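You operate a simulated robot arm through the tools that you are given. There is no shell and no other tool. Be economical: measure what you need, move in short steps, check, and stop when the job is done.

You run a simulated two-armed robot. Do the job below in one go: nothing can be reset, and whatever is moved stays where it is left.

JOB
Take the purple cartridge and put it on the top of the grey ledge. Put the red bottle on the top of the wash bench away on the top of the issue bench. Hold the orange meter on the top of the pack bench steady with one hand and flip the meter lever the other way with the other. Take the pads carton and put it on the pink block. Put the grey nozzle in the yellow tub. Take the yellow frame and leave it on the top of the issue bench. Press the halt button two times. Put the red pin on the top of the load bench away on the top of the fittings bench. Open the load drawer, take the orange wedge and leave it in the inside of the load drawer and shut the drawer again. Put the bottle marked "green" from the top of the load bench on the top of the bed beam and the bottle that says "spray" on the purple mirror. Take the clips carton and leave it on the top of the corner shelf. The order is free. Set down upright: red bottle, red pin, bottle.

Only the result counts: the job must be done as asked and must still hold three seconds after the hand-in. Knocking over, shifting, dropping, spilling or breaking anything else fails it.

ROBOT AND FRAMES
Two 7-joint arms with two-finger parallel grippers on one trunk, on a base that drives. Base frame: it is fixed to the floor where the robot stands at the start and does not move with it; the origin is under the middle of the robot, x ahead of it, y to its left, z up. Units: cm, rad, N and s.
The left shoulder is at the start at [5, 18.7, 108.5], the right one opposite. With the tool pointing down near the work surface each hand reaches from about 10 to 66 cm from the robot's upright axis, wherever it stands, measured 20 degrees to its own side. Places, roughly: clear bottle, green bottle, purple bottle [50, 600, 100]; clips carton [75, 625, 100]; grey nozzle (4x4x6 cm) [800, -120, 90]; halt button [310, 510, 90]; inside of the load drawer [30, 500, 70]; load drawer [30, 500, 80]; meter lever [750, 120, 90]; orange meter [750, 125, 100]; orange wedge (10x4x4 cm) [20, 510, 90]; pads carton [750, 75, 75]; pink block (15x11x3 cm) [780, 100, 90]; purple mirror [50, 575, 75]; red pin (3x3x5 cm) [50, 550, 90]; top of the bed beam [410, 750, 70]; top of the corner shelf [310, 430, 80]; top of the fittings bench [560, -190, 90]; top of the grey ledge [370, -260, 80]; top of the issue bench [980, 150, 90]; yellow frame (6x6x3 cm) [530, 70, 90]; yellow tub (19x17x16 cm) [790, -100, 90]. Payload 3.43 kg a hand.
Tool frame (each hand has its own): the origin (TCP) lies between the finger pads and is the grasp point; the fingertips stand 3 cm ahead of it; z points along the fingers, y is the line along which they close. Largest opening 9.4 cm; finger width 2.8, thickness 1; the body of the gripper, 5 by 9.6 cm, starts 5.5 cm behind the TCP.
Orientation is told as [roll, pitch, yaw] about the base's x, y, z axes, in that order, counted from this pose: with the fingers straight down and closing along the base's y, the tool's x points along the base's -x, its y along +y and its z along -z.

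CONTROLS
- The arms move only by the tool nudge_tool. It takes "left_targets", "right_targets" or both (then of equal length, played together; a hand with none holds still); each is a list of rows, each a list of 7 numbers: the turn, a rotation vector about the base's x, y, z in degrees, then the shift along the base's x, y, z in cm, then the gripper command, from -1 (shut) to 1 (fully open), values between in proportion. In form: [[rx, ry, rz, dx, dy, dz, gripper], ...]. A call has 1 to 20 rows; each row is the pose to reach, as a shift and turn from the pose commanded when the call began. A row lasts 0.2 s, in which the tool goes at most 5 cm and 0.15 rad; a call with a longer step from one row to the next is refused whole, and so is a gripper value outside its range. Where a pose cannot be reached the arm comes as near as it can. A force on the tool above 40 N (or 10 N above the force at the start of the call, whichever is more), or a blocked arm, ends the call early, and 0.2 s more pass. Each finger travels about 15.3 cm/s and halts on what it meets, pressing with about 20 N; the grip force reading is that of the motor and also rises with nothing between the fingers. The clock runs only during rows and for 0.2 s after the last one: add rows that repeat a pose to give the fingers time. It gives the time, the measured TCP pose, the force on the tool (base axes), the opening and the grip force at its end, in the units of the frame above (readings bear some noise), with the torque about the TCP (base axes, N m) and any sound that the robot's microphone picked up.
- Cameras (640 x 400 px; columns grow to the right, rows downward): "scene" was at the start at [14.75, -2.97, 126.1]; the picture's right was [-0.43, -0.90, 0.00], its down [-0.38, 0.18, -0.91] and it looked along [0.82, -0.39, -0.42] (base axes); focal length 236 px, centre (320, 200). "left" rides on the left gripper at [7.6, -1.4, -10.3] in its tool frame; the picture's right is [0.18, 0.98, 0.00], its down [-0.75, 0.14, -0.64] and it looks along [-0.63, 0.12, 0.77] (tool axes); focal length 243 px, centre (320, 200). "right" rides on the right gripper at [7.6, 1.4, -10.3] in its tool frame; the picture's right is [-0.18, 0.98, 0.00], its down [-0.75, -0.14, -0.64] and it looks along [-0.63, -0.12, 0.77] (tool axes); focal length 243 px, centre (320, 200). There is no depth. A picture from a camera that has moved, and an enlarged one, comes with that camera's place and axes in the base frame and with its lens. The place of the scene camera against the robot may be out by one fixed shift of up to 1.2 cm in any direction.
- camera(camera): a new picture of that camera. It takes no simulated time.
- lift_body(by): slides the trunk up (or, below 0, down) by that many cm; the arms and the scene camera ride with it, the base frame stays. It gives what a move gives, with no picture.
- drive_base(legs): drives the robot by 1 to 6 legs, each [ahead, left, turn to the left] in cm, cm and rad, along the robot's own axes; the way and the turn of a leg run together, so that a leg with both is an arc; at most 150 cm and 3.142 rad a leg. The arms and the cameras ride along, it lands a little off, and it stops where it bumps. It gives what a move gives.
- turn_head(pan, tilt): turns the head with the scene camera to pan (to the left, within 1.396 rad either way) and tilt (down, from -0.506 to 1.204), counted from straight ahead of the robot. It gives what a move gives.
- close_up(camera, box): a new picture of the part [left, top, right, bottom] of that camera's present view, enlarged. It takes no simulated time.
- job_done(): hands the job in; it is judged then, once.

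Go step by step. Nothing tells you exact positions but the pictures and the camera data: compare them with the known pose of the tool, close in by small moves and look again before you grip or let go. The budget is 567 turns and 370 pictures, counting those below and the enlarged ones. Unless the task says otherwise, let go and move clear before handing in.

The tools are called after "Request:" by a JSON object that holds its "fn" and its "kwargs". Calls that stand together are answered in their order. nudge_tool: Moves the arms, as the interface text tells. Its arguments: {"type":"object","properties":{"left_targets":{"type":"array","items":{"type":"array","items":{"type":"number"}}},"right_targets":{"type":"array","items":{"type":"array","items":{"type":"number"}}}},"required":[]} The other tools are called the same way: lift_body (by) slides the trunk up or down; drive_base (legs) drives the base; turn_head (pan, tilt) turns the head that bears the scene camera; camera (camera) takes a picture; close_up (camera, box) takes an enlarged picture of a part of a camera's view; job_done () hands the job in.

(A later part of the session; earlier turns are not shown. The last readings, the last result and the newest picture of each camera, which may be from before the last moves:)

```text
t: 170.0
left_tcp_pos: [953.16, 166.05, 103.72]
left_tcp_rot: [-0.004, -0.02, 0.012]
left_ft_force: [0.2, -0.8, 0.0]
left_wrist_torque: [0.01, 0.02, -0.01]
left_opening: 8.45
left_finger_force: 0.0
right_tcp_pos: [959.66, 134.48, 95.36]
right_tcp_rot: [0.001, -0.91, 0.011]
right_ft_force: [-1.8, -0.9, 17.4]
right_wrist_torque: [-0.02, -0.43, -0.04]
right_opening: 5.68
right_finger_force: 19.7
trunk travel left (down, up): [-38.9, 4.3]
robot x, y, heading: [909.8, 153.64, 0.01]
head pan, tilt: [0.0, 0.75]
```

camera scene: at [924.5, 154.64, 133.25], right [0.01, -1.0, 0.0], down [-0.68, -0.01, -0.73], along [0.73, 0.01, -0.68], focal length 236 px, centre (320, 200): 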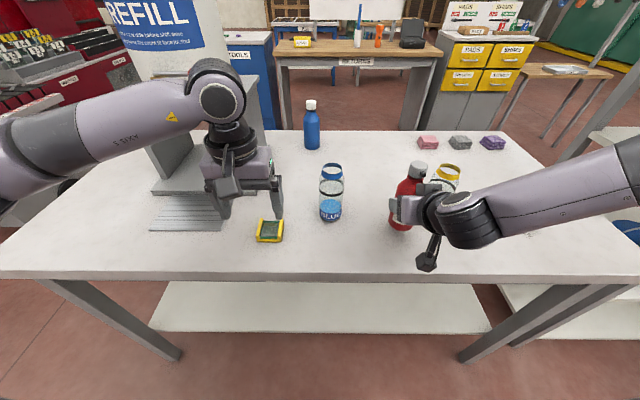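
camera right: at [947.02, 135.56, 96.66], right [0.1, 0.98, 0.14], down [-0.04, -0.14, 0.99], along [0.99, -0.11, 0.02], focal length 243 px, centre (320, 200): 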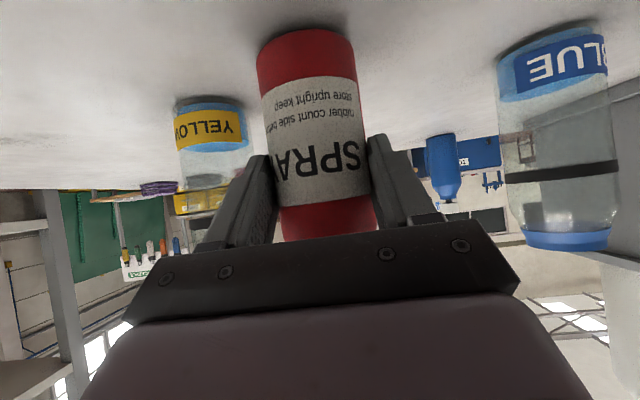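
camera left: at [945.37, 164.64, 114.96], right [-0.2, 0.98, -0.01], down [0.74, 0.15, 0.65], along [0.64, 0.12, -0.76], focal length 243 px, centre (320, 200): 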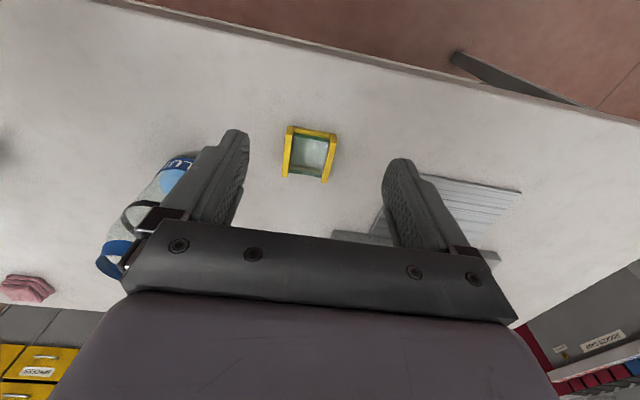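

Contact is made. I'll relieve the pressure a bit, open, and retreat backwards.

Request:
{"fn": "lift_body", "kwargs": {"by": 0.5}}

Request:
{"fn": "nudge_tool", "kwargs": {"right_targets": [[0, 0, 0, 0, 0, 0, -0.2], [0, 0, 0, 0, 0, 0, 0.3], [0, 0, 0, 0, 0, 0, 1], [0, 0, 0, 0, 0, 0, 1], [0, 0, 0, -3, 0, 1, 1], [0, 0, 0, -7, 0, 2, 1], [0, 0, 0, -11, 0, 4, 1]]}}

Request:
{"fn": "camera", "kwargs": {"camera": "right"}}

Request:
{"fn": "camera", "kwargs": {"camera": "scene"}}

```text
t: 170.6
left_tcp_pos: [953.25, 166.05, 104.19]
left_tcp_rot: [-0.002, -0.018, 0.01]
left_ft_force: [0.1, -0.4, 0.1]
left_wrist_torque: [-0.03, -0.04, 0.0]
left_opening: 8.46
left_finger_force: 0.1
right_tcp_pos: [959.53, 134.36, 95.39]
right_tcp_rot: [-0.002, -0.899, 0.012]
right_ft_force: [-0.6, -0.2, 1.1]
right_wrist_torque: [0.02, -0.04, 0.04]
right_opening: 5.68
right_finger_force: 20.1
trunk travel left (down, up): [-39.4, 3.8]
robot x, y, heading: [910.0, 153.3, 0.009]
head pan, tilt: [0.0, 0.75]
```

```text
t: 172.2
left_tcp_pos: [953.32, 166.08, 104.06]
left_tcp_rot: [-0.004, -0.018, 0.011]
left_ft_force: [-0.9, 0.8, 0.3]
left_wrist_torque: [0.0, -0.03, -0.01]
left_opening: 8.44
left_finger_force: 0.0
right_tcp_pos: [949.8, 134.95, 99.19]
right_tcp_rot: [0.002, -0.904, 0.011]
right_ft_force: [0.2, 0.0, -0.5]
right_wrist_torque: [0.03, 0.02, 0.01]
right_opening: 9.38
right_finger_force: 0.0
right hand out of reach, approached as far as the arm can: row 7
trunk travel left (down, up): [-39.4, 3.8]
robot x, y, heading: [909.99, 153.64, 0.009]
head pan, tilt: [0.0, 0.75]
```

```text
310 pictures are left
camera right: at [937.11, 136.14, 99.55], right [0.1, 0.98, 0.14], down [-0.04, -0.14, 0.99], along [0.99, -0.11, 0.02], focal length 243 px, centre (320, 200)
```

right: 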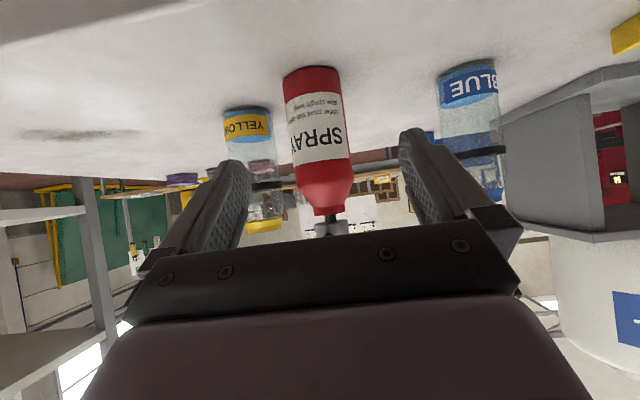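

```text
309 pictures are left
camera scene: at [924.48, 154.68, 132.65], right [0.01, -1.0, 0.0], down [-0.68, -0.01, -0.73], along [0.73, 0.01, -0.68], focal length 236 px, centre (320, 200)
```

scene: 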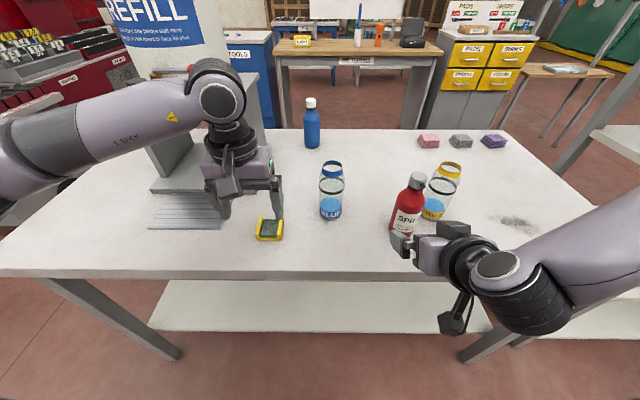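

The red bottle stands upright on the issue bench next to the frame. I'll back off, put the right hand back to fingers-down, and turn round to face the pack bench.

Request:
{"fn": "drive_base", "kwargs": {"legs": [[-42, 0, 0]]}}

Request:
{"fn": "nudge_tool", "kwargs": {"right_targets": [[0, 8, 0, 0, 0, 3, 1], [0, 16, 0, 0, 0, 6, 1], [0, 24, 0, 0, 0, 9, 1], [0, 32, 0, 0, 0, 10, 1], [0, 40, 0, 0, 0, 10, 1], [0, 48, 0, 0, 0, 10, 1], [0, 52, 0, 0, 0, 10, 1]]}}

Request:
{"fn": "drive_base", "kwargs": {"legs": [[0, 0, 1.571], [0, 0, 1.561]]}}

Request:
{"fn": "turn_head", "kwargs": {"pan": 0.4, "tilt": 0.4}}

Request:
{"fn": "camera", "kwargs": {"camera": "scene"}}

```text
t: 174.7
left_tcp_pos: [911.71, 165.52, 104.17]
left_tcp_rot: [-0.005, -0.017, 0.008]
left_ft_force: [-0.9, -1.0, 0.3]
left_wrist_torque: [0.01, 0.01, -0.02]
left_opening: 8.48
left_finger_force: 0.2
right_tcp_pos: [908.04, 134.54, 99.2]
right_tcp_rot: [0.001, -0.907, 0.009]
right_ft_force: [0.3, 0.1, -0.1]
right_wrist_torque: [-0.02, 0.01, 0.01]
right_opening: 9.4
right_finger_force: 0.0
trunk travel left (down, up): [-39.4, 3.8]
robot x, y, heading: [868.24, 153.13, 0.006]
head pan, tilt: [0.0, 0.75]
```

```text
t: 176.3
left_tcp_pos: [911.62, 165.72, 104.05]
left_tcp_rot: [-0.003, -0.016, 0.006]
left_ft_force: [0.1, -0.7, -0.4]
left_wrist_torque: [-0.04, -0.01, -0.01]
left_opening: 8.48
left_finger_force: 0.1
right_tcp_pos: [908.21, 134.36, 109.17]
right_tcp_rot: [0.004, 0.002, 0.006]
right_ft_force: [0.9, -0.2, 0.5]
right_wrist_torque: [0.01, 0.0, -0.03]
right_opening: 9.39
right_finger_force: 0.0
trunk travel left (down, up): [-39.4, 3.8]
robot x, y, heading: [867.91, 153.26, 0.005]
head pan, tilt: [0.0, 0.75]
```

```text
t: 184.5
left_tcp_pos: [824.99, 139.26, 104.26]
left_tcp_rot: [-0.004, -0.018, -3.1]
left_ft_force: [-0.7, 0.0, 0.3]
left_wrist_torque: [0.02, 0.02, 0.03]
left_opening: 8.43
left_finger_force: 0.1
right_tcp_pos: [827.42, 170.66, 109.06]
right_tcp_rot: [0.005, 0.002, -3.1]
right_ft_force: [-0.1, 0.3, -0.7]
right_wrist_torque: [-0.01, -0.01, 0.03]
right_opening: 9.39
right_finger_force: 0.0
trunk travel left (down, up): [-39.4, 3.8]
robot x, y, heading: [867.89, 152.74, -3.103]
head pan, tilt: [0.0, 0.75]
```

```text
t: 185.3
left_tcp_pos: [825.02, 139.32, 104.16]
left_tcp_rot: [-0.005, -0.018, -3.099]
left_ft_force: [0.4, 0.1, 0.0]
left_wrist_torque: [-0.01, 0.01, -0.03]
left_opening: 8.47
left_finger_force: 0.0
right_tcp_pos: [827.39, 170.59, 109.2]
right_tcp_rot: [0.005, 0.004, -3.104]
right_ft_force: [0.0, 0.1, -0.1]
right_wrist_torque: [0.05, 0.02, 0.0]
right_opening: 9.41
right_finger_force: 0.0
trunk travel left (down, up): [-39.4, 3.8]
robot x, y, heading: [868.0, 153.25, -3.101]
head pan, tilt: [0.4, 0.4]
```

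```text
308 pictures are left
camera scene: at [854.49, 150.03, 135.76], right [-0.43, 0.9, 0.0], down [0.35, 0.17, -0.92], along [-0.83, -0.39, -0.39], focal length 236 px, centre (320, 200)
```

scene: 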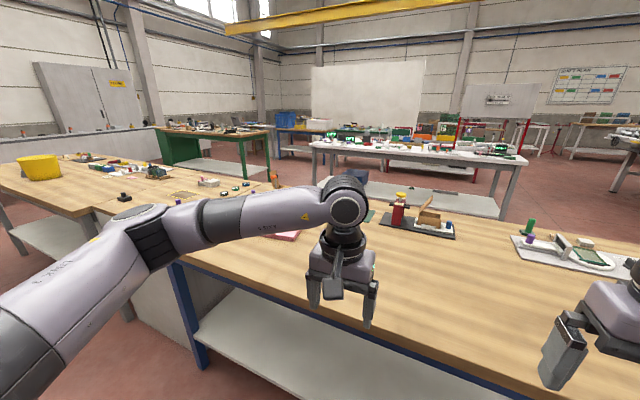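

I can see the pack bench from the east side, so I'll enlarge its items.

Request:
{"fn": "close_up", "kwargs": {"camera": "scene", "box": [340, 160, 640, 290]}}

Request:
{"fn": "close_up", "kwargs": {"camera": "scene", "box": [0, 120, 340, 260]}}

```text
2.13 times, centred on (490, 225) of scene
camera zoom: at [854.49, 150.03, 135.76], right [-0.43, 0.9, 0.0], down [0.35, 0.17, -0.92], along [-0.83, -0.39, -0.39], focal length 503 px, centre (-43, 147)
```

zoom: 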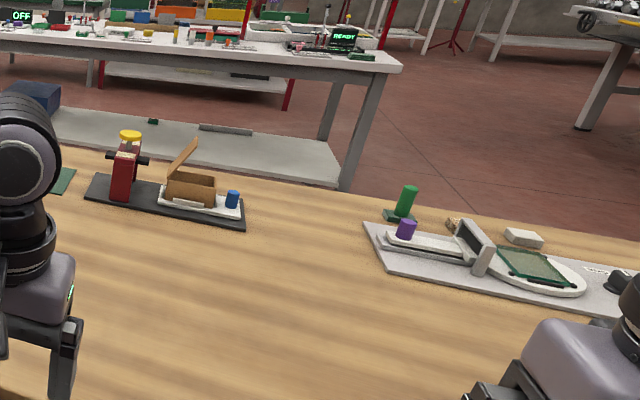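

```text
1.88 times, centred on (170, 190) of scene
camera zoom: at [854.49, 150.03, 135.76], right [-0.43, 0.9, 0.0], down [0.35, 0.17, -0.92], along [-0.83, -0.39, -0.39], focal length 444 px, centre (602, 219)
```

zoom: 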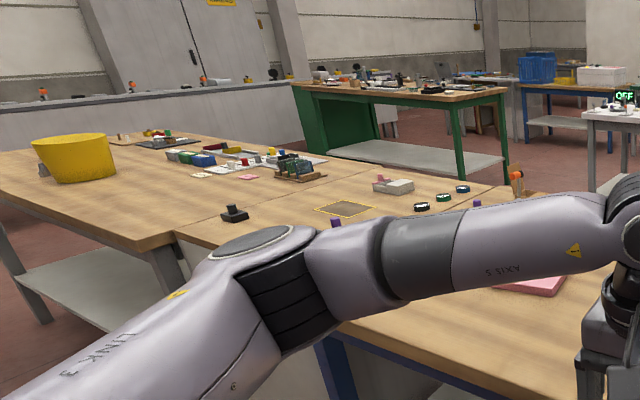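

My arm blocks the view of the meter. I'll slide the base left (−y) to y about 95 and look.

Request:
{"fn": "drive_base", "kwargs": {"legs": [[0, 60, -0.04]]}}

Request:
{"fn": "turn_head", "kwargs": {"pan": -0.15, "tilt": 0.5}}

Request:
{"fn": "camera", "kwargs": {"camera": "scene"}}

Request:
{"fn": "turn_head", "kwargs": {"pan": 0.9, "tilt": 0.5}}

Request:
{"fn": "camera", "kwargs": {"camera": "scene"}}

```text
t: 188.7
left_tcp_pos: [826.21, 81.26, 104.11]
left_tcp_rot: [-0.004, -0.018, -3.127]
left_ft_force: [-0.8, -1.0, 0.6]
left_wrist_torque: [-0.01, -0.02, 0.03]
left_opening: 8.46
left_finger_force: 0.0
right_tcp_pos: [829.47, 112.4, 109.19]
right_tcp_rot: [0.003, 0.002, -3.132]
right_ft_force: [1.2, -0.9, 0.0]
right_wrist_torque: [0.01, 0.01, 0.0]
right_opening: 9.37
right_finger_force: 0.1
trunk travel left (down, up): [-39.4, 3.8]
robot x, y, heading: [869.81, 93.65, -3.132]
head pan, tilt: [0.4, 0.4]
```

```text
t: 189.7
left_tcp_pos: [826.29, 81.33, 104.07]
left_tcp_rot: [-0.003, -0.017, -3.127]
left_ft_force: [0.0, 0.7, 0.4]
left_wrist_torque: [0.02, -0.01, 0.02]
left_opening: 8.48
left_finger_force: 0.1
right_tcp_pos: [829.52, 112.58, 109.09]
right_tcp_rot: [0.005, 0.005, -3.13]
right_ft_force: [-0.1, 0.1, 0.3]
right_wrist_torque: [0.02, 0.03, 0.0]
right_opening: 9.38
right_finger_force: 0.0
trunk travel left (down, up): [-39.4, 3.8]
robot x, y, heading: [869.6, 94.29, -3.127]
head pan, tilt: [-0.15, 0.499]
```

```text
305 pictures are left
camera scene: at [855.43, 96.14, 134.85], right [0.14, 0.99, 0.0], down [0.47, -0.07, -0.88], along [-0.87, 0.12, -0.48], focal length 236 px, centre (320, 200)
```

scene: 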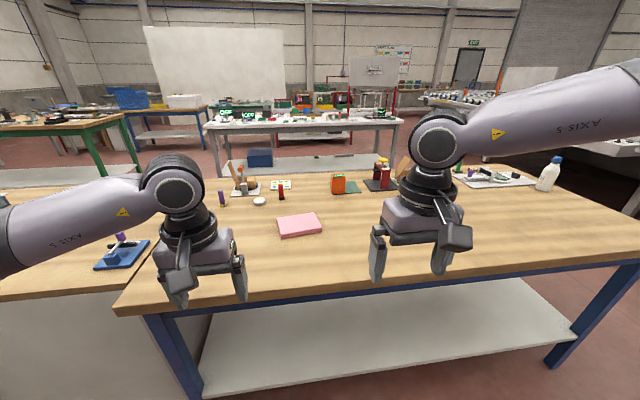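

```text
t: 191.0
left_tcp_pos: [826.16, 81.25, 104.1]
left_tcp_rot: [-0.003, -0.016, -3.127]
left_ft_force: [0.0, 0.6, -0.2]
left_wrist_torque: [0.02, -0.01, 0.01]
left_opening: 8.46
left_finger_force: 0.0
right_tcp_pos: [829.67, 112.51, 109.1]
right_tcp_rot: [0.006, 0.004, -3.13]
right_ft_force: [-0.3, 0.8, -0.2]
right_wrist_torque: [0.04, 0.03, 0.01]
right_opening: 9.4
right_finger_force: 0.0
trunk travel left (down, up): [-39.4, 3.8]
robot x, y, heading: [869.83, 93.86, -3.127]
head pan, tilt: [0.901, 0.499]
```

```text
304 pictures are left
camera scene: at [858.87, 87.71, 134.85], right [-0.79, 0.61, 0.0], down [0.29, 0.38, -0.88], along [-0.54, -0.69, -0.48], focal length 236 px, centre (320, 200)
```

scene: 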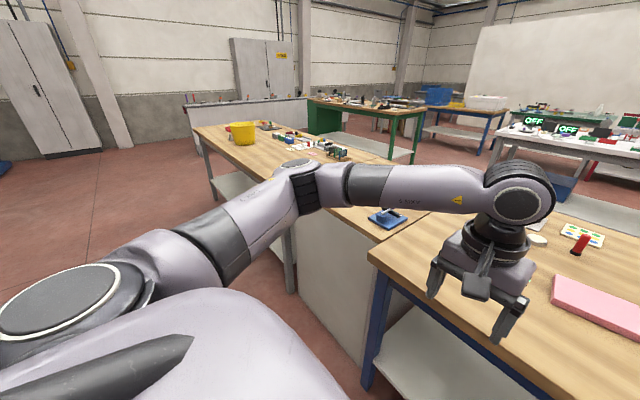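

Request:
{"fn": "turn_head", "kwargs": {"pan": -0.05, "tilt": 0.5}}

Request:
{"fn": "close_up", "kwargs": {"camera": "scene", "box": [190, 130, 430, 280]}}

```text
t: 192.2
left_tcp_pos: [826.3, 81.4, 104.22]
left_tcp_rot: [-0.004, -0.017, -3.127]
left_ft_force: [-0.3, -0.3, -0.2]
left_wrist_torque: [0.01, 0.02, -0.03]
left_opening: 8.47
left_finger_force: 0.1
right_tcp_pos: [829.57, 112.56, 109.15]
right_tcp_rot: [0.005, 0.002, -3.132]
right_ft_force: [0.4, 0.5, -0.1]
right_wrist_torque: [0.03, 0.01, 0.02]
right_opening: 9.4
right_finger_force: 0.1
trunk travel left (down, up): [-39.4, 3.8]
robot x, y, heading: [869.45, 94.13, -3.126]
head pan, tilt: [-0.051, 0.499]
```

```text
2.67 times, centred on (310, 205) of scene
camera zoom: at [855.35, 95.24, 134.85], right [0.04, 1.0, 0.0], down [0.48, -0.02, -0.88], along [-0.88, 0.03, -0.48], focal length 628 px, centre (347, 187)
```

zoom: 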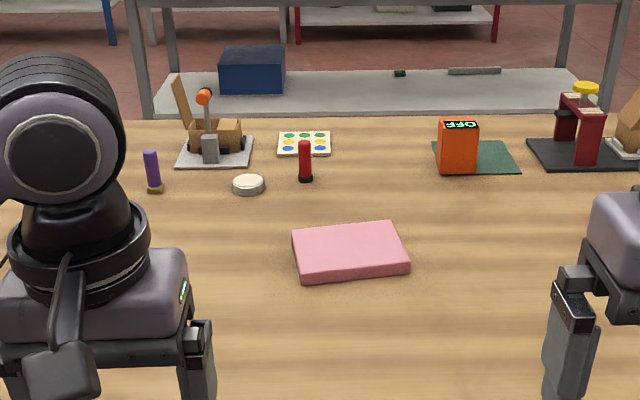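

The orange meter is at about [762,117] and the pads carton sits in a fixture at about [758,76]; both are better reached from the west side. From here the tub and nozzle on the neighbouring bench are reachable, so I'll drive south to them.

Request:
{"fn": "drive_base", "kwargs": {"legs": [[0, 100, -0.015], [0, 100, 0]]}}

Request:
{"fn": "turn_head", "kwargs": {"pan": 0.0, "tilt": 0.5}}

Request:
{"fn": "camera", "kwargs": {"camera": "scene"}}

```text
t: 202.2
left_tcp_pos: [822.79, -118.64, 104.17]
left_tcp_rot: [-0.005, -0.016, 3.123]
left_ft_force: [-0.9, 0.7, -0.3]
left_wrist_torque: [0.0, 0.0, 0.02]
left_opening: 8.48
left_finger_force: 0.1
right_tcp_pos: [827.1, -87.47, 109.09]
right_tcp_rot: [0.006, 0.004, 3.121]
right_ft_force: [0.7, -0.7, 1.1]
right_wrist_torque: [0.0, 0.04, -0.02]
right_opening: 9.4
right_finger_force: 0.0
trunk travel left (down, up): [-39.4, 3.8]
robot x, y, heading: [866.47, -107.3, 3.119]
head pan, tilt: [-0.051, 0.499]
```

```text
t: 202.8
left_tcp_pos: [822.89, -118.52, 104.08]
left_tcp_rot: [-0.003, -0.017, 3.123]
left_ft_force: [-0.3, 0.3, 0.3]
left_wrist_torque: [0.01, -0.02, 0.0]
left_opening: 8.45
left_finger_force: 0.0
right_tcp_pos: [827.13, -87.46, 109.08]
right_tcp_rot: [0.006, 0.004, 3.121]
right_ft_force: [-0.3, -0.7, 0.1]
right_wrist_torque: [0.01, 0.0, -0.01]
right_opening: 9.39
right_finger_force: 0.2
trunk travel left (down, up): [-39.4, 3.8]
robot x, y, heading: [866.25, -107.54, 3.127]
head pan, tilt: [0.0, 0.499]
```

```text
302 pictures are left
camera scene: at [852.32, -106.01, 134.85], right [0.02, 1.0, 0.0], down [0.48, -0.01, -0.88], along [-0.88, 0.02, -0.48], focal length 236 px, centre (320, 200)
```

scene: 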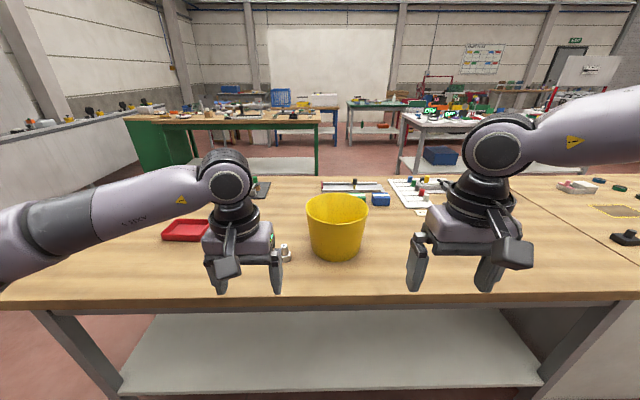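

The yellow tub is at about [795,-100] with a small grey nozzle next to it at about [800,-115]. I'll drive up and take a closer look.

Request:
{"fn": "drive_base", "kwargs": {"legs": [[14, 0, 0.015]]}}

Request:
{"fn": "camera", "kwargs": {"camera": "left"}}

Request:
{"fn": "close_up", "kwargs": {"camera": "scene", "box": [200, 150, 440, 300]}}

```text
t: 204.2
left_tcp_pos: [808.86, -119.13, 104.04]
left_tcp_rot: [-0.003, -0.014, 3.141]
left_ft_force: [0.4, -0.4, 0.2]
left_wrist_torque: [-0.01, -0.02, -0.02]
left_opening: 8.48
left_finger_force: 0.1
right_tcp_pos: [812.62, -87.97, 109.14]
right_tcp_rot: [0.005, 0.002, 3.136]
right_ft_force: [-0.5, 0.8, 0.2]
right_wrist_torque: [0.01, -0.03, 0.02]
right_opening: 9.44
right_finger_force: 0.0
trunk travel left (down, up): [-39.4, 3.8]
robot x, y, heading: [852.5, -107.1, 3.137]
head pan, tilt: [0.0, 0.499]
```

```text
301 pictures are left
camera left: at [816.58, -117.67, 114.31], right [0.18, -0.98, -0.01], down [-0.74, -0.14, 0.65], along [-0.64, -0.11, -0.76], focal length 243 px, centre (320, 200)
```

left: 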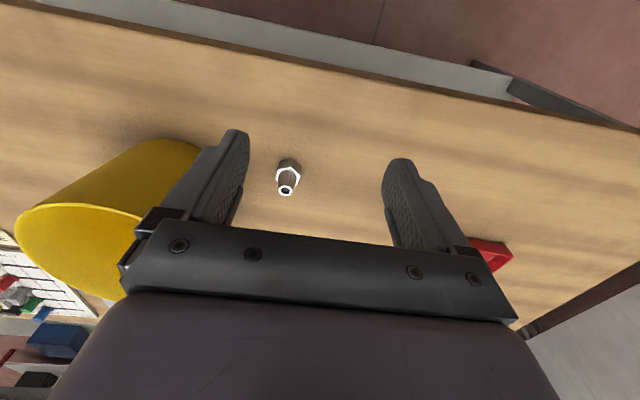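

```text
2.67 times, centred on (320, 225) of scene
camera zoom: at [838.11, -106.09, 134.84], right [0.0, 1.0, 0.0], down [0.48, 0.0, -0.88], along [-0.88, 0.0, -0.48], focal length 628 px, centre (320, 133)
```

zoom: 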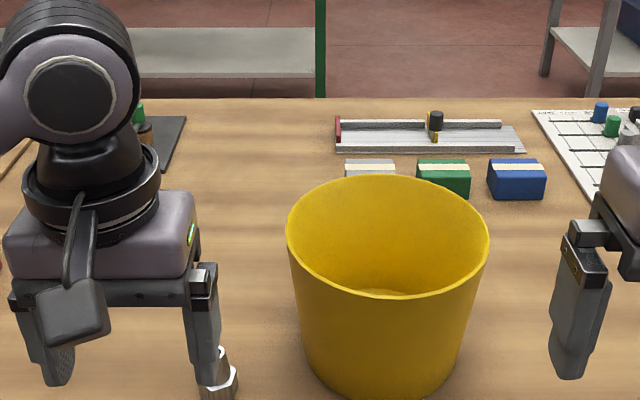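

The nozzle is at about [800,-116.8], close to the tub. I'll narrow the opening and go above it.

Request:
{"fn": "nudge_tool", "kwargs": {"left_targets": [[0, 0, 0, -4, 1, 0, 0.4], [0, 0, 0, -8, 2, -2, 0.4], [0, 0, 0, -8.9, 2.2, -4, 0.4]]}}

Request:
{"fn": "camera", "kwargs": {"camera": "left"}}

Request:
{"fn": "close_up", "kwargs": {"camera": "scene", "box": [200, 150, 440, 300]}}

```text
t: 205.0
left_tcp_pos: [799.99, -116.78, 99.98]
left_tcp_rot: [-0.004, -0.017, 3.14]
left_ft_force: [0.1, -0.1, -0.9]
left_wrist_torque: [-0.04, 0.0, 0.0]
left_opening: 6.57
left_finger_force: 0.1
right_tcp_pos: [812.73, -87.92, 109.18]
right_tcp_rot: [0.006, 0.003, 3.136]
right_ft_force: [-0.8, 0.0, 0.4]
right_wrist_torque: [0.03, 0.0, 0.0]
right_opening: 9.43
right_finger_force: 0.0
trunk travel left (down, up): [-39.4, 3.8]
robot x, y, heading: [852.48, -107.26, 3.139]
head pan, tilt: [0.0, 0.499]
```

```text
299 pictures are left
camera left: at [807.71, -115.47, 110.17], right [0.18, -0.98, -0.01], down [-0.74, -0.14, 0.65], along [-0.64, -0.11, -0.76], focal length 243 px, centre (320, 200)
```

left: 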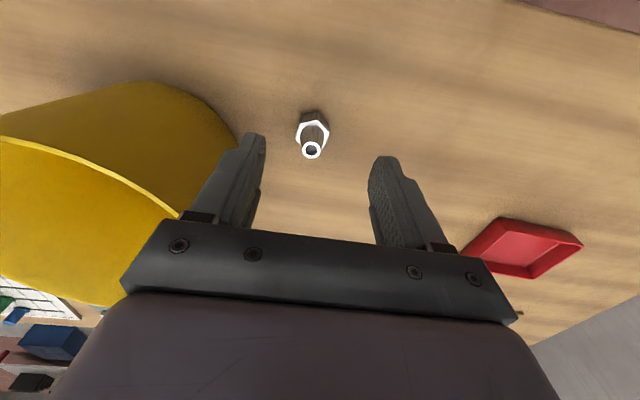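

```text
2.67 times, centred on (320, 225) of scene
camera zoom: at [838.18, -106.1, 134.85], right [0.0, 1.0, 0.0], down [0.48, 0.0, -0.88], along [-0.88, 0.0, -0.48], focal length 628 px, centre (320, 133)
```

zoom: 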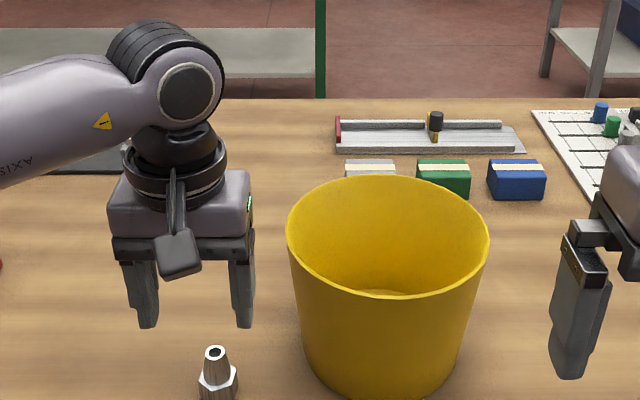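

The nozzle is nearer [798.2,-116.4]. I'll correct and descend part way.

Request:
{"fn": "nudge_tool", "kwargs": {"left_targets": [[0, 0, 0, -1.7, 0.2, -2, 0.4], [0, 0, 0, -1.7, 0.2, -5, 0.4]]}}

Request:
{"fn": "camera", "kwargs": {"camera": "left"}}

Request:
{"fn": "close_up", "kwargs": {"camera": "scene", "box": [200, 180, 360, 310]}}

```text
t: 205.6
left_tcp_pos: [798.44, -116.5, 95.04]
left_tcp_rot: [-0.003, -0.017, 3.14]
left_ft_force: [1.2, 0.0, -0.9]
left_wrist_torque: [0.0, 0.01, 0.03]
left_opening: 6.58
left_finger_force: 0.0
right_tcp_pos: [812.68, -87.87, 109.03]
right_tcp_rot: [0.005, 0.004, 3.135]
right_ft_force: [-0.9, -0.4, -1.3]
right_wrist_torque: [-0.03, -0.01, 0.0]
right_opening: 9.42
right_finger_force: 0.2
trunk travel left (down, up): [-39.4, 3.8]
robot x, y, heading: [852.73, -107.06, 3.141]
head pan, tilt: [0.0, 0.499]
```

```text
297 pictures are left
camera left: at [806.09, -115.2, 105.33], right [0.18, -0.98, -0.01], down [-0.74, -0.14, 0.65], along [-0.64, -0.11, -0.76], focal length 243 px, centre (320, 200)
```

left: 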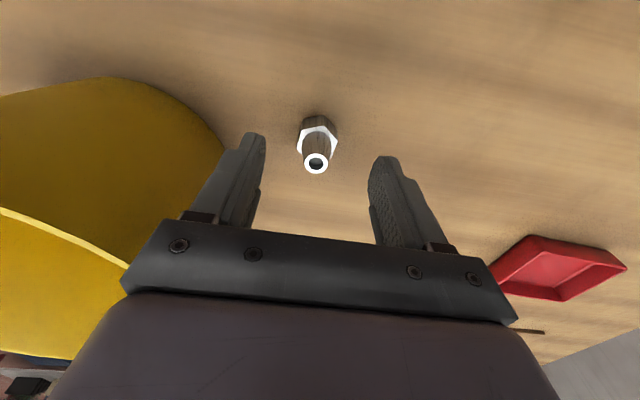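

```text
3.08 times, centred on (280, 245) of scene
camera zoom: at [838.19, -106.11, 134.86], right [0.0, 1.0, 0.0], down [0.48, 0.0, -0.88], along [-0.88, 0.0, -0.48], focal length 725 px, centre (443, 62)
```

zoom: 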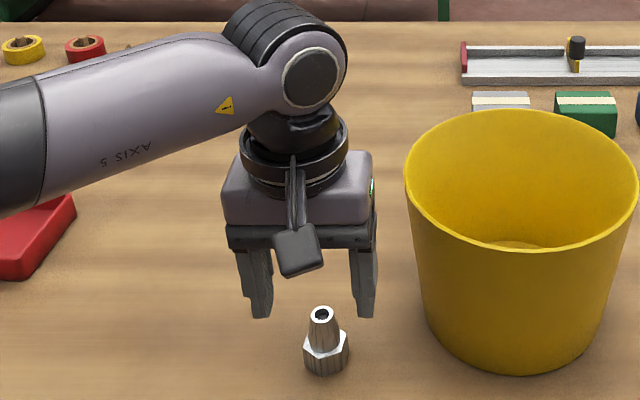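

Alignment is good. I'll descend and close on the hex base.

Request:
{"fn": "nudge_tool", "kwargs": {"left_targets": [[0, 0, 0, 0, 0.1, -2, 0.4], [0, 0, 0, 0, 0.1, -3.8, 0.4], [0, 0, 0, 0, 0.1, -3.8, -1], [0, 0, 0, 0, 0.1, -3.8, -1], [0, 0, 0, 0, 0.1, -3.8, -1]]}}

Request:
{"fn": "camera", "kwargs": {"camera": "left"}}

```text
t: 206.8
left_tcp_pos: [798.56, -116.6, 91.35]
left_tcp_rot: [-0.004, -0.018, 3.139]
left_ft_force: [0.7, 0.5, -0.1]
left_wrist_torque: [0.03, -0.03, -0.01]
left_opening: 0.0
left_finger_force: 20.4
right_tcp_pos: [812.56, -87.83, 109.03]
right_tcp_rot: [0.004, 0.004, 3.136]
right_ft_force: [-0.7, 0.2, -0.5]
right_wrist_torque: [-0.03, -0.02, 0.0]
right_opening: 9.42
right_finger_force: 0.1
trunk travel left (down, up): [-39.4, 3.8]
robot x, y, heading: [852.68, -106.87, 3.142]
head pan, tilt: [0.0, 0.499]
```

```text
295 pictures are left
camera left: at [806.11, -115.12, 101.59], right [0.18, -0.98, -0.01], down [-0.74, -0.14, 0.65], along [-0.64, -0.11, -0.76], focal length 243 px, centre (320, 200)
```

left: 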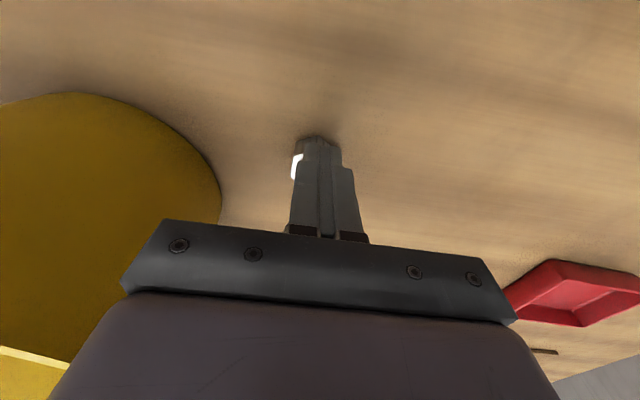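

The fingers closed without catching the nozzle. I'll look from the scene camera.

Request:
{"fn": "close_up", "kwargs": {"camera": "scene", "box": [220, 200, 340, 280]}}

```text
5.00 times, centred on (280, 240) of scene
camera zoom: at [838.19, -106.09, 134.85], right [0.0, 1.0, 0.0], down [0.48, 0.0, -0.88], along [-0.88, 0.0, -0.48], focal length 1178 px, centre (520, 0)
```

zoom: 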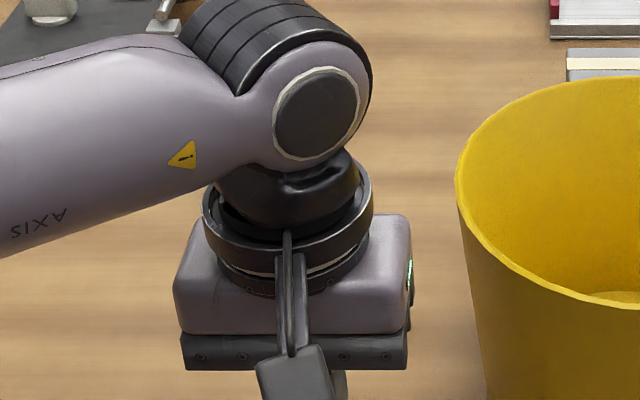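

Request:
{"fn": "nudge_tool", "kwargs": {"left_targets": [[0, 0, 0, 0, 0, 3, -1], [0, 0, 0, 0, 0, 6, -1]]}}

Request:
{"fn": "close_up", "kwargs": {"camera": "scene", "box": [220, 200, 340, 280]}}

Request:
{"fn": "camera", "kwargs": {"camera": "left"}}

```text
t: 207.4
left_tcp_pos: [798.38, -116.57, 97.44]
left_tcp_rot: [-0.003, -0.018, 3.141]
left_ft_force: [0.3, -0.9, -0.3]
left_wrist_torque: [-0.03, 0.02, -0.01]
left_opening: 0.01
left_finger_force: 19.9
right_tcp_pos: [812.77, -87.79, 109.13]
right_tcp_rot: [0.006, 0.002, 3.137]
right_ft_force: [0.0, 0.4, -0.2]
right_wrist_torque: [0.01, 0.01, 0.0]
right_opening: 9.41
right_finger_force: 0.1
trunk travel left (down, up): [-39.4, 3.8]
robot x, y, heading: [852.43, -107.57, 3.137]
head pan, tilt: [0.0, 0.499]
```

```text
5.00 times, centred on (280, 240) of scene
camera zoom: at [838.21, -106.08, 134.85], right [0.0, 1.0, 0.0], down [0.48, 0.0, -0.88], along [-0.88, 0.0, -0.48], focal length 1178 px, centre (520, 0)
```

zoom: 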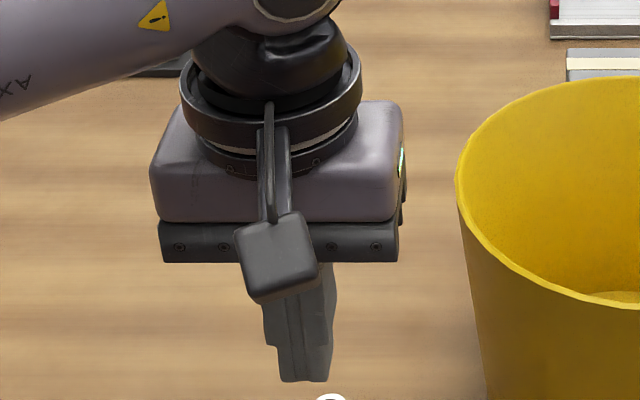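

```text
292 pictures are left
camera left: at [806.1, -115.2, 107.56], right [0.18, -0.98, -0.01], down [-0.74, -0.14, 0.65], along [-0.64, -0.11, -0.76], focal length 243 px, centre (320, 200)
```

left: 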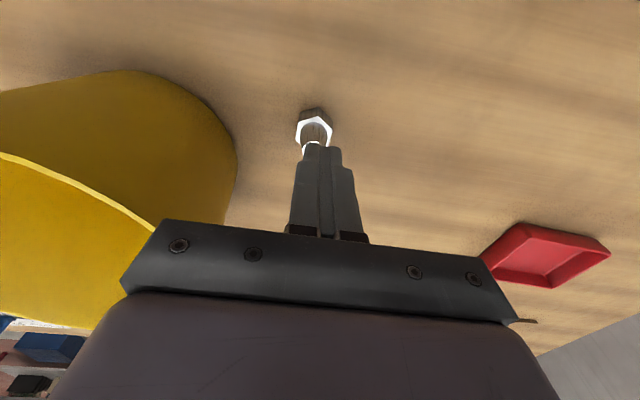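

The bench is lower than I assumed: triangulation gives the nozzle top at z about 88.4 and x about 795.8, so the table is near z 82.4. I'll open, shift, and descend.

Request:
{"fn": "nudge_tool", "kwargs": {"left_targets": [[0, 0, 0, -1, 0, 0, 0.4], [0, 0, 0, -2.4, 0, 0, 0.4], [0, 0, 0, -2.4, 0, -4, 0.4], [0, 0, 0, -2.4, 0, -6.5, 0.4]]}}

Request:
{"fn": "camera", "kwargs": {"camera": "left"}}

```text
t: 208.4
left_tcp_pos: [795.94, -116.47, 90.98]
left_tcp_rot: [-0.003, -0.017, 3.137]
left_ft_force: [0.1, -0.3, 0.4]
left_wrist_torque: [0.01, -0.03, -0.02]
left_opening: 6.56
left_finger_force: 0.1
right_tcp_pos: [812.62, -87.95, 109.17]
right_tcp_rot: [0.004, 0.004, 3.136]
right_ft_force: [0.5, -0.2, -0.7]
right_wrist_torque: [0.04, -0.04, -0.02]
right_opening: 9.4
right_finger_force: 0.0
trunk travel left (down, up): [-39.4, 3.8]
robot x, y, heading: [852.64, -107.36, 3.138]
head pan, tilt: [0.0, 0.499]
```

```text
291 pictures are left
camera left: at [803.74, -115.12, 101.11], right [0.18, -0.98, -0.01], down [-0.74, -0.14, 0.65], along [-0.65, -0.11, -0.76], focal length 243 px, centre (320, 200)
```

left: 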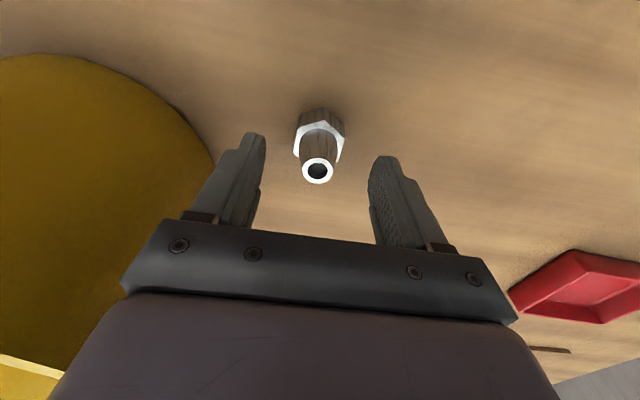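

Aligned at [796,-116.4]. I'll descend to TCP z 86 and close.

Request:
{"fn": "nudge_tool", "kwargs": {"left_targets": [[0, 0, 0, 0, 0, -2, 0.4], [0, 0, 0, 0, 0, -4, 0.4], [0, 0, 0, 0, 0, -5, 0.4], [0, 0, 0, 0, 0, -5, -0.4], [0, 0, 0, 0, 0, -5, -1], [0, 0, 0, 0, 0, -5, -1]]}}

Request:
{"fn": "camera", "kwargs": {"camera": "left"}}

```text
t: 209.2
left_tcp_pos: [795.72, -116.62, 86.96]
left_tcp_rot: [-0.004, -0.026, 3.142]
left_ft_force: [6.6, -2.4, 21.9]
left_wrist_torque: [-0.57, -0.56, 0.18]
left_opening: 3.75
left_finger_force: 7.6
right_tcp_pos: [812.74, -88.07, 109.24]
right_tcp_rot: [0.004, 0.004, 3.137]
right_ft_force: [-0.1, -0.5, -0.2]
right_wrist_torque: [-0.02, -0.03, 0.02]
right_opening: 9.39
right_finger_force: 0.0
trunk travel left (down, up): [-39.4, 3.8]
robot x, y, heading: [852.76, -107.25, 3.136]
head pan, tilt: [0.0, 0.499]
stopped in row 4 (left hand): the force on the tool passed its limit (the readings are from after the stop); the commanded pose is now the measured one
```

```text
290 pictures are left
camera left: at [803.52, -115.22, 97.17], right [0.18, -0.98, -0.01], down [-0.74, -0.14, 0.66], along [-0.65, -0.12, -0.75], focal length 243 px, centre (320, 200)
```

left: 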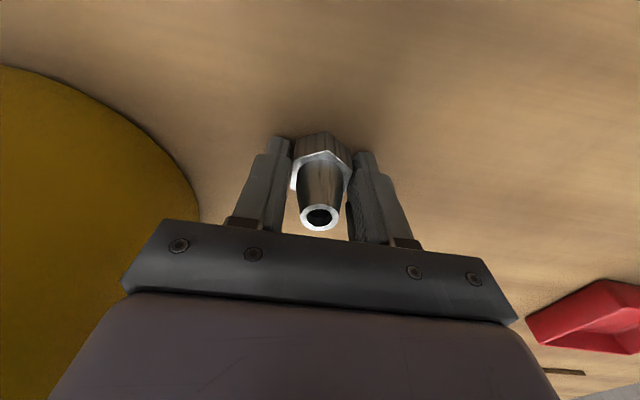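

The fingertips touched the table at z about 84, and the nozzle is between the fingers. I'll close fully and lift.

Request:
{"fn": "nudge_tool", "kwargs": {"left_targets": [[0, 0, 0, 0, 0, 0.4, -1], [0, 0, 0, 0, 0, 0.4, -1], [0, 0, 0, 0, 0, 0.4, -1]]}}

Request:
{"fn": "nudge_tool", "kwargs": {"left_targets": [[0, 0, 0, 0, 0, 4, -1], [0, 0, 0, 0, 0, 8, -1], [0, 0, 0, 0, 0, 12, -1], [0, 0, 0, 0, 0, 16, -1], [0, 0, 0, 0, 0, 20, -1], [0, 0, 0, 0, 0, 24, -1]]}}

Request:
{"fn": "camera", "kwargs": {"camera": "left"}}

Request:
{"fn": "camera", "kwargs": {"camera": "scene"}}

```text
t: 210.0
left_tcp_pos: [795.75, -116.71, 86.96]
left_tcp_rot: [-0.002, -0.025, 3.14]
left_ft_force: [-2.9, 0.9, 7.2]
left_wrist_torque: [-0.17, 0.1, -0.05]
left_opening: 3.66
left_finger_force: 19.8
right_tcp_pos: [812.66, -87.88, 109.21]
right_tcp_rot: [0.006, 0.002, 3.136]
right_ft_force: [0.6, 0.3, -0.7]
right_wrist_torque: [0.02, 0.02, -0.01]
right_opening: 9.42
right_finger_force: 0.0
trunk travel left (down, up): [-39.4, 3.8]
robot x, y, heading: [852.11, -106.9, 3.136]
head pan, tilt: [0.0, 0.499]
```

```text
t: 211.4
left_tcp_pos: [795.72, -116.64, 111.12]
left_tcp_rot: [-0.001, -0.023, 3.14]
left_ft_force: [-0.2, 0.8, -1.2]
left_wrist_torque: [-0.03, 0.0, 0.03]
left_opening: 3.71
left_finger_force: 20.0
right_tcp_pos: [812.73, -87.98, 109.1]
right_tcp_rot: [0.006, 0.002, 3.138]
right_ft_force: [1.2, -0.1, -0.7]
right_wrist_torque: [-0.02, 0.0, -0.01]
right_opening: 9.41
right_finger_force: 0.0
trunk travel left (down, up): [-39.4, 3.8]
robot x, y, heading: [852.9, -106.81, 3.14]
head pan, tilt: [0.0, 0.499]
```

```text
289 pictures are left
camera left: at [803.58, -115.08, 121.2], right [0.18, -0.98, -0.01], down [-0.74, -0.14, 0.66], along [-0.65, -0.12, -0.75], focal length 243 px, centre (320, 200)
```

left: 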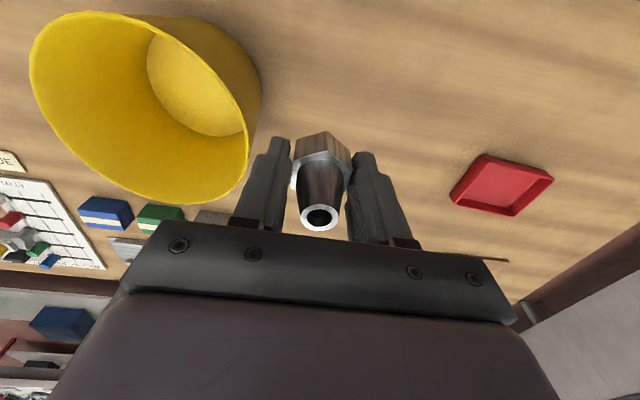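

```text
288 pictures are left
camera scene: at [838.24, -106.08, 134.85], right [0.0, 1.0, 0.0], down [0.48, 0.0, -0.88], along [-0.88, 0.0, -0.48], focal length 236 px, centre (320, 200)
```

scene: 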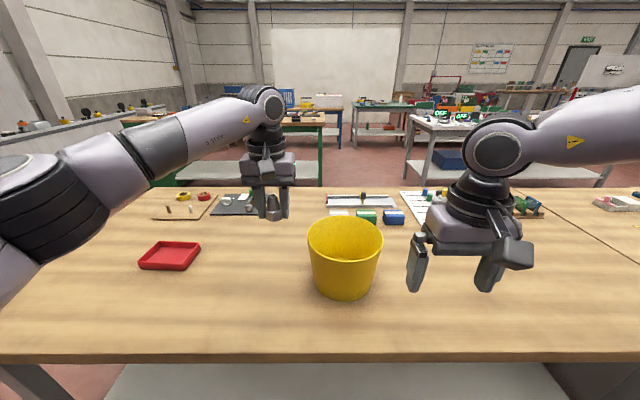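

The tub centre is at about [791.5,-101], with the rim near z 100. I'll carry the nozzle over, slightly to the far side so the camera mount clears the rim.

Request:
{"fn": "nudge_tool", "kwargs": {"left_targets": [[0, 0, 0, -2, 4, 0, -1], [0, 0, 0, -4, 8, 0, -1], [0, 0, 0, -6, 12, 0, -1], [0, 0, 0, -7, 15.6, 0, -1]]}}

Request:
{"fn": "camera", "kwargs": {"camera": "left"}}

Request:
{"fn": "camera", "kwargs": {"camera": "scene"}}

```text
t: 212.4
left_tcp_pos: [795.14, -107.07, 108.81]
left_tcp_rot: [-0.002, -0.022, 3.139]
left_ft_force: [-0.1, -0.4, -2.6]
left_wrist_torque: [0.03, -0.03, 0.01]
left_opening: 3.7
left_finger_force: 19.9
left hand out of reach, approached as far as the arm can: row 2, 3, 4
right_tcp_pos: [812.63, -87.95, 109.07]
right_tcp_rot: [0.007, 0.003, 3.137]
right_ft_force: [-0.6, -0.7, 0.2]
right_wrist_torque: [0.0, 0.0, 0.0]
right_opening: 9.4
right_finger_force: 0.0
trunk travel left (down, up): [-39.4, 3.8]
robot x, y, heading: [852.74, -107.03, 3.134]
head pan, tilt: [0.0, 0.499]
```

```text
287 pictures are left
camera left: at [802.88, -105.62, 119.02], right [0.18, -0.98, -0.01], down [-0.74, -0.14, 0.66], along [-0.65, -0.12, -0.75], focal length 243 px, centre (320, 200)
```

left: 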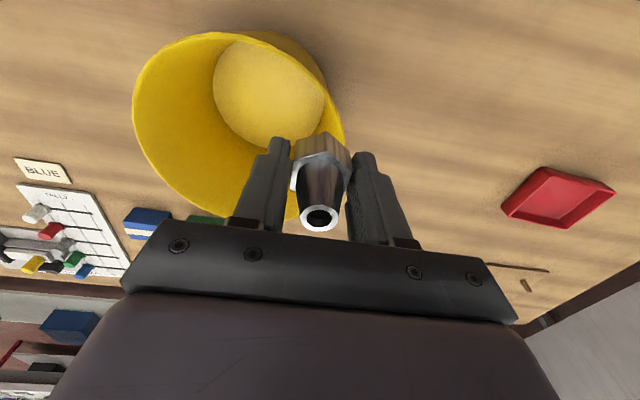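

```text
286 pictures are left
camera scene: at [838.18, -106.17, 134.85], right [0.0, 1.0, 0.0], down [0.48, 0.0, -0.88], along [-0.88, 0.0, -0.48], focal length 236 px, centre (320, 200)
```

scene: 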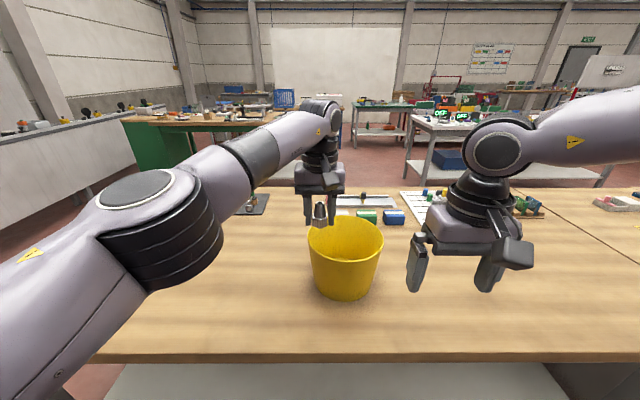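

My left arm's reach across is limited. I'll shift the base to its right (+y) by 18 cm and re-position the hand.

Request:
{"fn": "drive_base", "kwargs": {"legs": [[0, -18, 0]]}}

Request:
{"fn": "nudge_tool", "kwargs": {"left_targets": [[0, 0, 0, -2, -4, 0, -1], [0, 0, 0, -4, -8, 0, -1], [0, 0, 0, -6.5, -12, 0, -1]]}}

Request:
{"fn": "camera", "kwargs": {"camera": "left"}}

```text
t: 214.0
left_tcp_pos: [795.1, -88.42, 109.01]
left_tcp_rot: [-0.002, -0.023, 3.137]
left_ft_force: [0.0, 0.9, -0.6]
left_wrist_torque: [0.01, 0.04, 0.01]
left_opening: 3.73
left_finger_force: 19.7
right_tcp_pos: [812.99, -69.43, 109.12]
right_tcp_rot: [0.004, 0.004, 3.135]
right_ft_force: [0.9, 0.9, 0.8]
right_wrist_torque: [-0.04, 0.0, 0.01]
right_opening: 9.42
right_finger_force: 0.1
trunk travel left (down, up): [-39.4, 3.8]
robot x, y, heading: [852.63, -88.55, 3.137]
head pan, tilt: [0.0, 0.499]
```

```text
t: 214.8
left_tcp_pos: [790.75, -100.97, 108.47]
left_tcp_rot: [-0.004, -0.024, 3.137]
left_ft_force: [0.8, -0.4, -1.1]
left_wrist_torque: [-0.02, 0.02, 0.01]
left_opening: 3.72
left_finger_force: 20.1
left hand out of reach, approached as far as the arm can: row 2, 3
right_tcp_pos: [812.75, -69.6, 109.06]
right_tcp_rot: [0.006, 0.003, 3.135]
right_ft_force: [-0.2, 0.2, 0.2]
right_wrist_torque: [-0.01, -0.02, -0.01]
right_opening: 9.39
right_finger_force: 0.0
trunk travel left (down, up): [-39.4, 3.8]
robot x, y, heading: [852.52, -88.99, 3.135]
head pan, tilt: [0.0, 0.499]
```

```text
285 pictures are left
camera left: at [798.42, -99.57, 118.63], right [0.18, -0.98, -0.01], down [-0.74, -0.14, 0.66], along [-0.65, -0.11, -0.75], focal length 243 px, centre (320, 200)
```

left: 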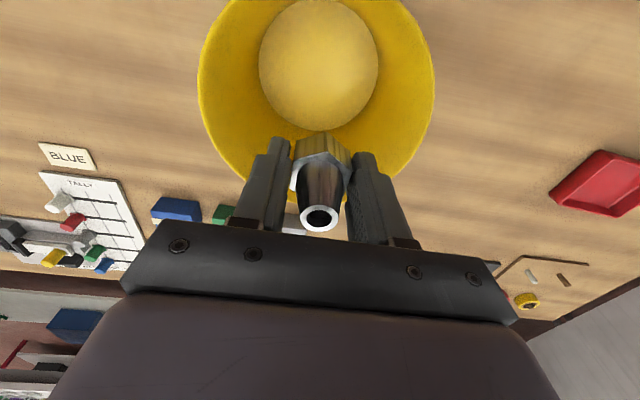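

The hand is over the tub. I'll lower in, drifting to the far side a little.

Request:
{"fn": "nudge_tool", "kwargs": {"left_targets": [[0, 0, 0, 0, 0, -4, -1], [0, 0, 0, -1, 0.3, -8, -1], [0, 0, 0, -2.4, 0.5, -12, -1]]}}

Request:
{"fn": "camera", "kwargs": {"camera": "scene"}}

Request:
{"fn": "camera", "kwargs": {"camera": "left"}}

```text
t: 215.6
left_tcp_pos: [789.79, -100.89, 97.62]
left_tcp_rot: [-0.005, -0.023, 3.137]
left_ft_force: [0.6, 0.6, -0.8]
left_wrist_torque: [-0.03, 0.0, -0.02]
left_opening: 3.7
left_finger_force: 19.8
left hand out of reach, approached as far as the arm can: row 3
right_tcp_pos: [812.79, -69.64, 109.04]
right_tcp_rot: [0.003, 0.001, 3.137]
right_ft_force: [0.7, -0.2, -0.6]
right_wrist_torque: [-0.04, -0.03, 0.02]
right_opening: 9.4
right_finger_force: 0.0
trunk travel left (down, up): [-39.4, 3.8]
robot x, y, heading: [852.8, -89.11, 3.136]
head pan, tilt: [0.0, 0.499]
```

```text
284 pictures are left
camera scene: at [838.24, -87.85, 134.85], right [0.01, 1.0, 0.0], down [0.48, 0.0, -0.88], along [-0.88, 0.01, -0.48], focal length 236 px, centre (320, 200)
```

scene: 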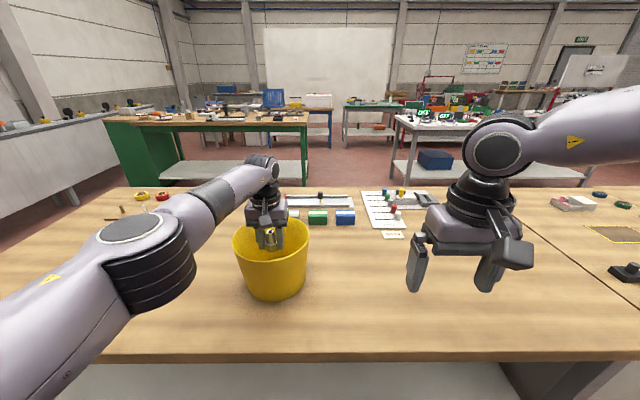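

```text
283 pictures are left
camera left: at [797.58, -99.6, 107.78], right [0.18, -0.98, -0.01], down [-0.74, -0.14, 0.66], along [-0.65, -0.11, -0.75], focal length 243 px, centre (320, 200)
```

left: 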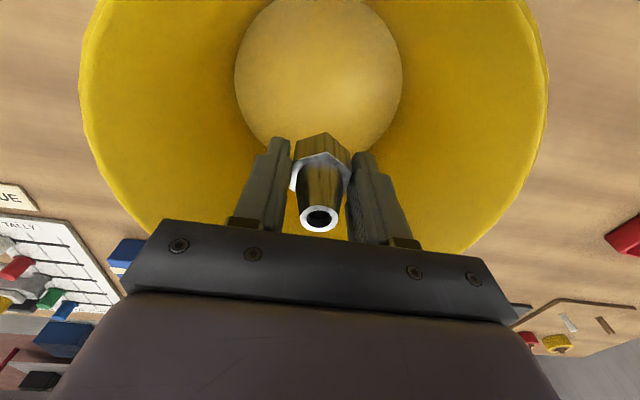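

I'll continue down, watching the force.

Request:
{"fn": "nudge_tool", "kwargs": {"left_targets": [[0, 0, 0, -0.5, 0.4, -2, -1], [0, 0, 0, -0.8, 0.5, -4, -1], [0, 0, 0, -1, 0.5, -6, -1], [0, 0, 0, -1, 0.5, -7.5, -1]]}}

Request:
{"fn": "camera", "kwargs": {"camera": "left"}}

Request:
{"fn": "close_up", "kwargs": {"camera": "scene", "box": [200, 170, 360, 310]}}

```text
t: 216.6
left_tcp_pos: [790.46, -101.0, 90.95]
left_tcp_rot: [-0.001, -0.024, 3.135]
left_ft_force: [0.0, 0.4, -1.9]
left_wrist_torque: [0.02, -0.03, -0.01]
left_opening: 3.69
left_finger_force: 19.9
left hand out of reach, approached as far as the arm can: row 1, 2, 3, 4
right_tcp_pos: [812.72, -69.51, 109.15]
right_tcp_rot: [0.005, 0.003, 3.134]
right_ft_force: [-0.1, -0.1, -0.5]
right_wrist_torque: [0.0, -0.03, 0.01]
right_opening: 9.42
right_finger_force: 0.2
trunk travel left (down, up): [-39.4, 3.8]
robot x, y, heading: [852.64, -89.0, 3.137]
head pan, tilt: [0.0, 0.499]
```

```text
282 pictures are left
camera left: at [798.16, -99.6, 101.1], right [0.18, -0.98, -0.01], down [-0.74, -0.14, 0.66], along [-0.65, -0.11, -0.75], focal length 243 px, centre (320, 200)
```

left: 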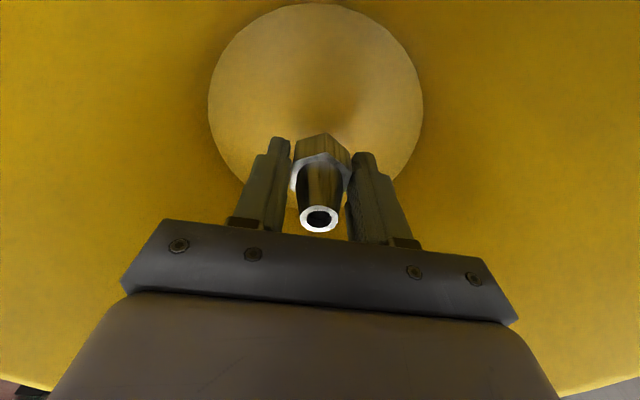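

```text
2.86 times, centred on (280, 240) of scene
camera zoom: at [838.3, -87.78, 134.86], right [0.01, 1.0, 0.0], down [0.48, 0.0, -0.88], along [-0.88, 0.01, -0.48], focal length 673 px, centre (434, 86)
```

zoom: 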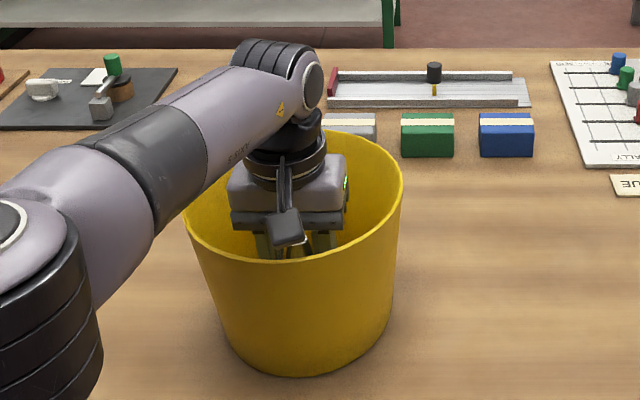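

Clear of the rim. I'll try 2 cm lower, then release.

Request:
{"fn": "nudge_tool", "kwargs": {"left_targets": [[0, 0, 0, 0, 0, -1, -1], [0, 0, 0, 0, 0, -2, -1], [0, 0, 0, 0, 0, -2.6, -1]]}}

```text
t: 217.4
left_tcp_pos: [790.8, -101.12, 88.53]
left_tcp_rot: [-0.002, -0.025, 3.138]
left_ft_force: [4.3, -0.2, 10.0]
left_wrist_torque: [0.28, -0.35, -0.13]
left_opening: 3.72
left_finger_force: 20.1
left hand out of reach, approached as far as the arm can: row 3
right_tcp_pos: [812.81, -69.46, 109.18]
right_tcp_rot: [0.006, 0.003, 3.135]
right_ft_force: [0.2, 0.9, 0.4]
right_wrist_torque: [0.02, -0.02, 0.01]
right_opening: 9.4
right_finger_force: 0.1
trunk travel left (down, up): [-39.4, 3.8]
robot x, y, heading: [852.58, -89.24, 3.136]
head pan, tilt: [0.0, 0.499]
```

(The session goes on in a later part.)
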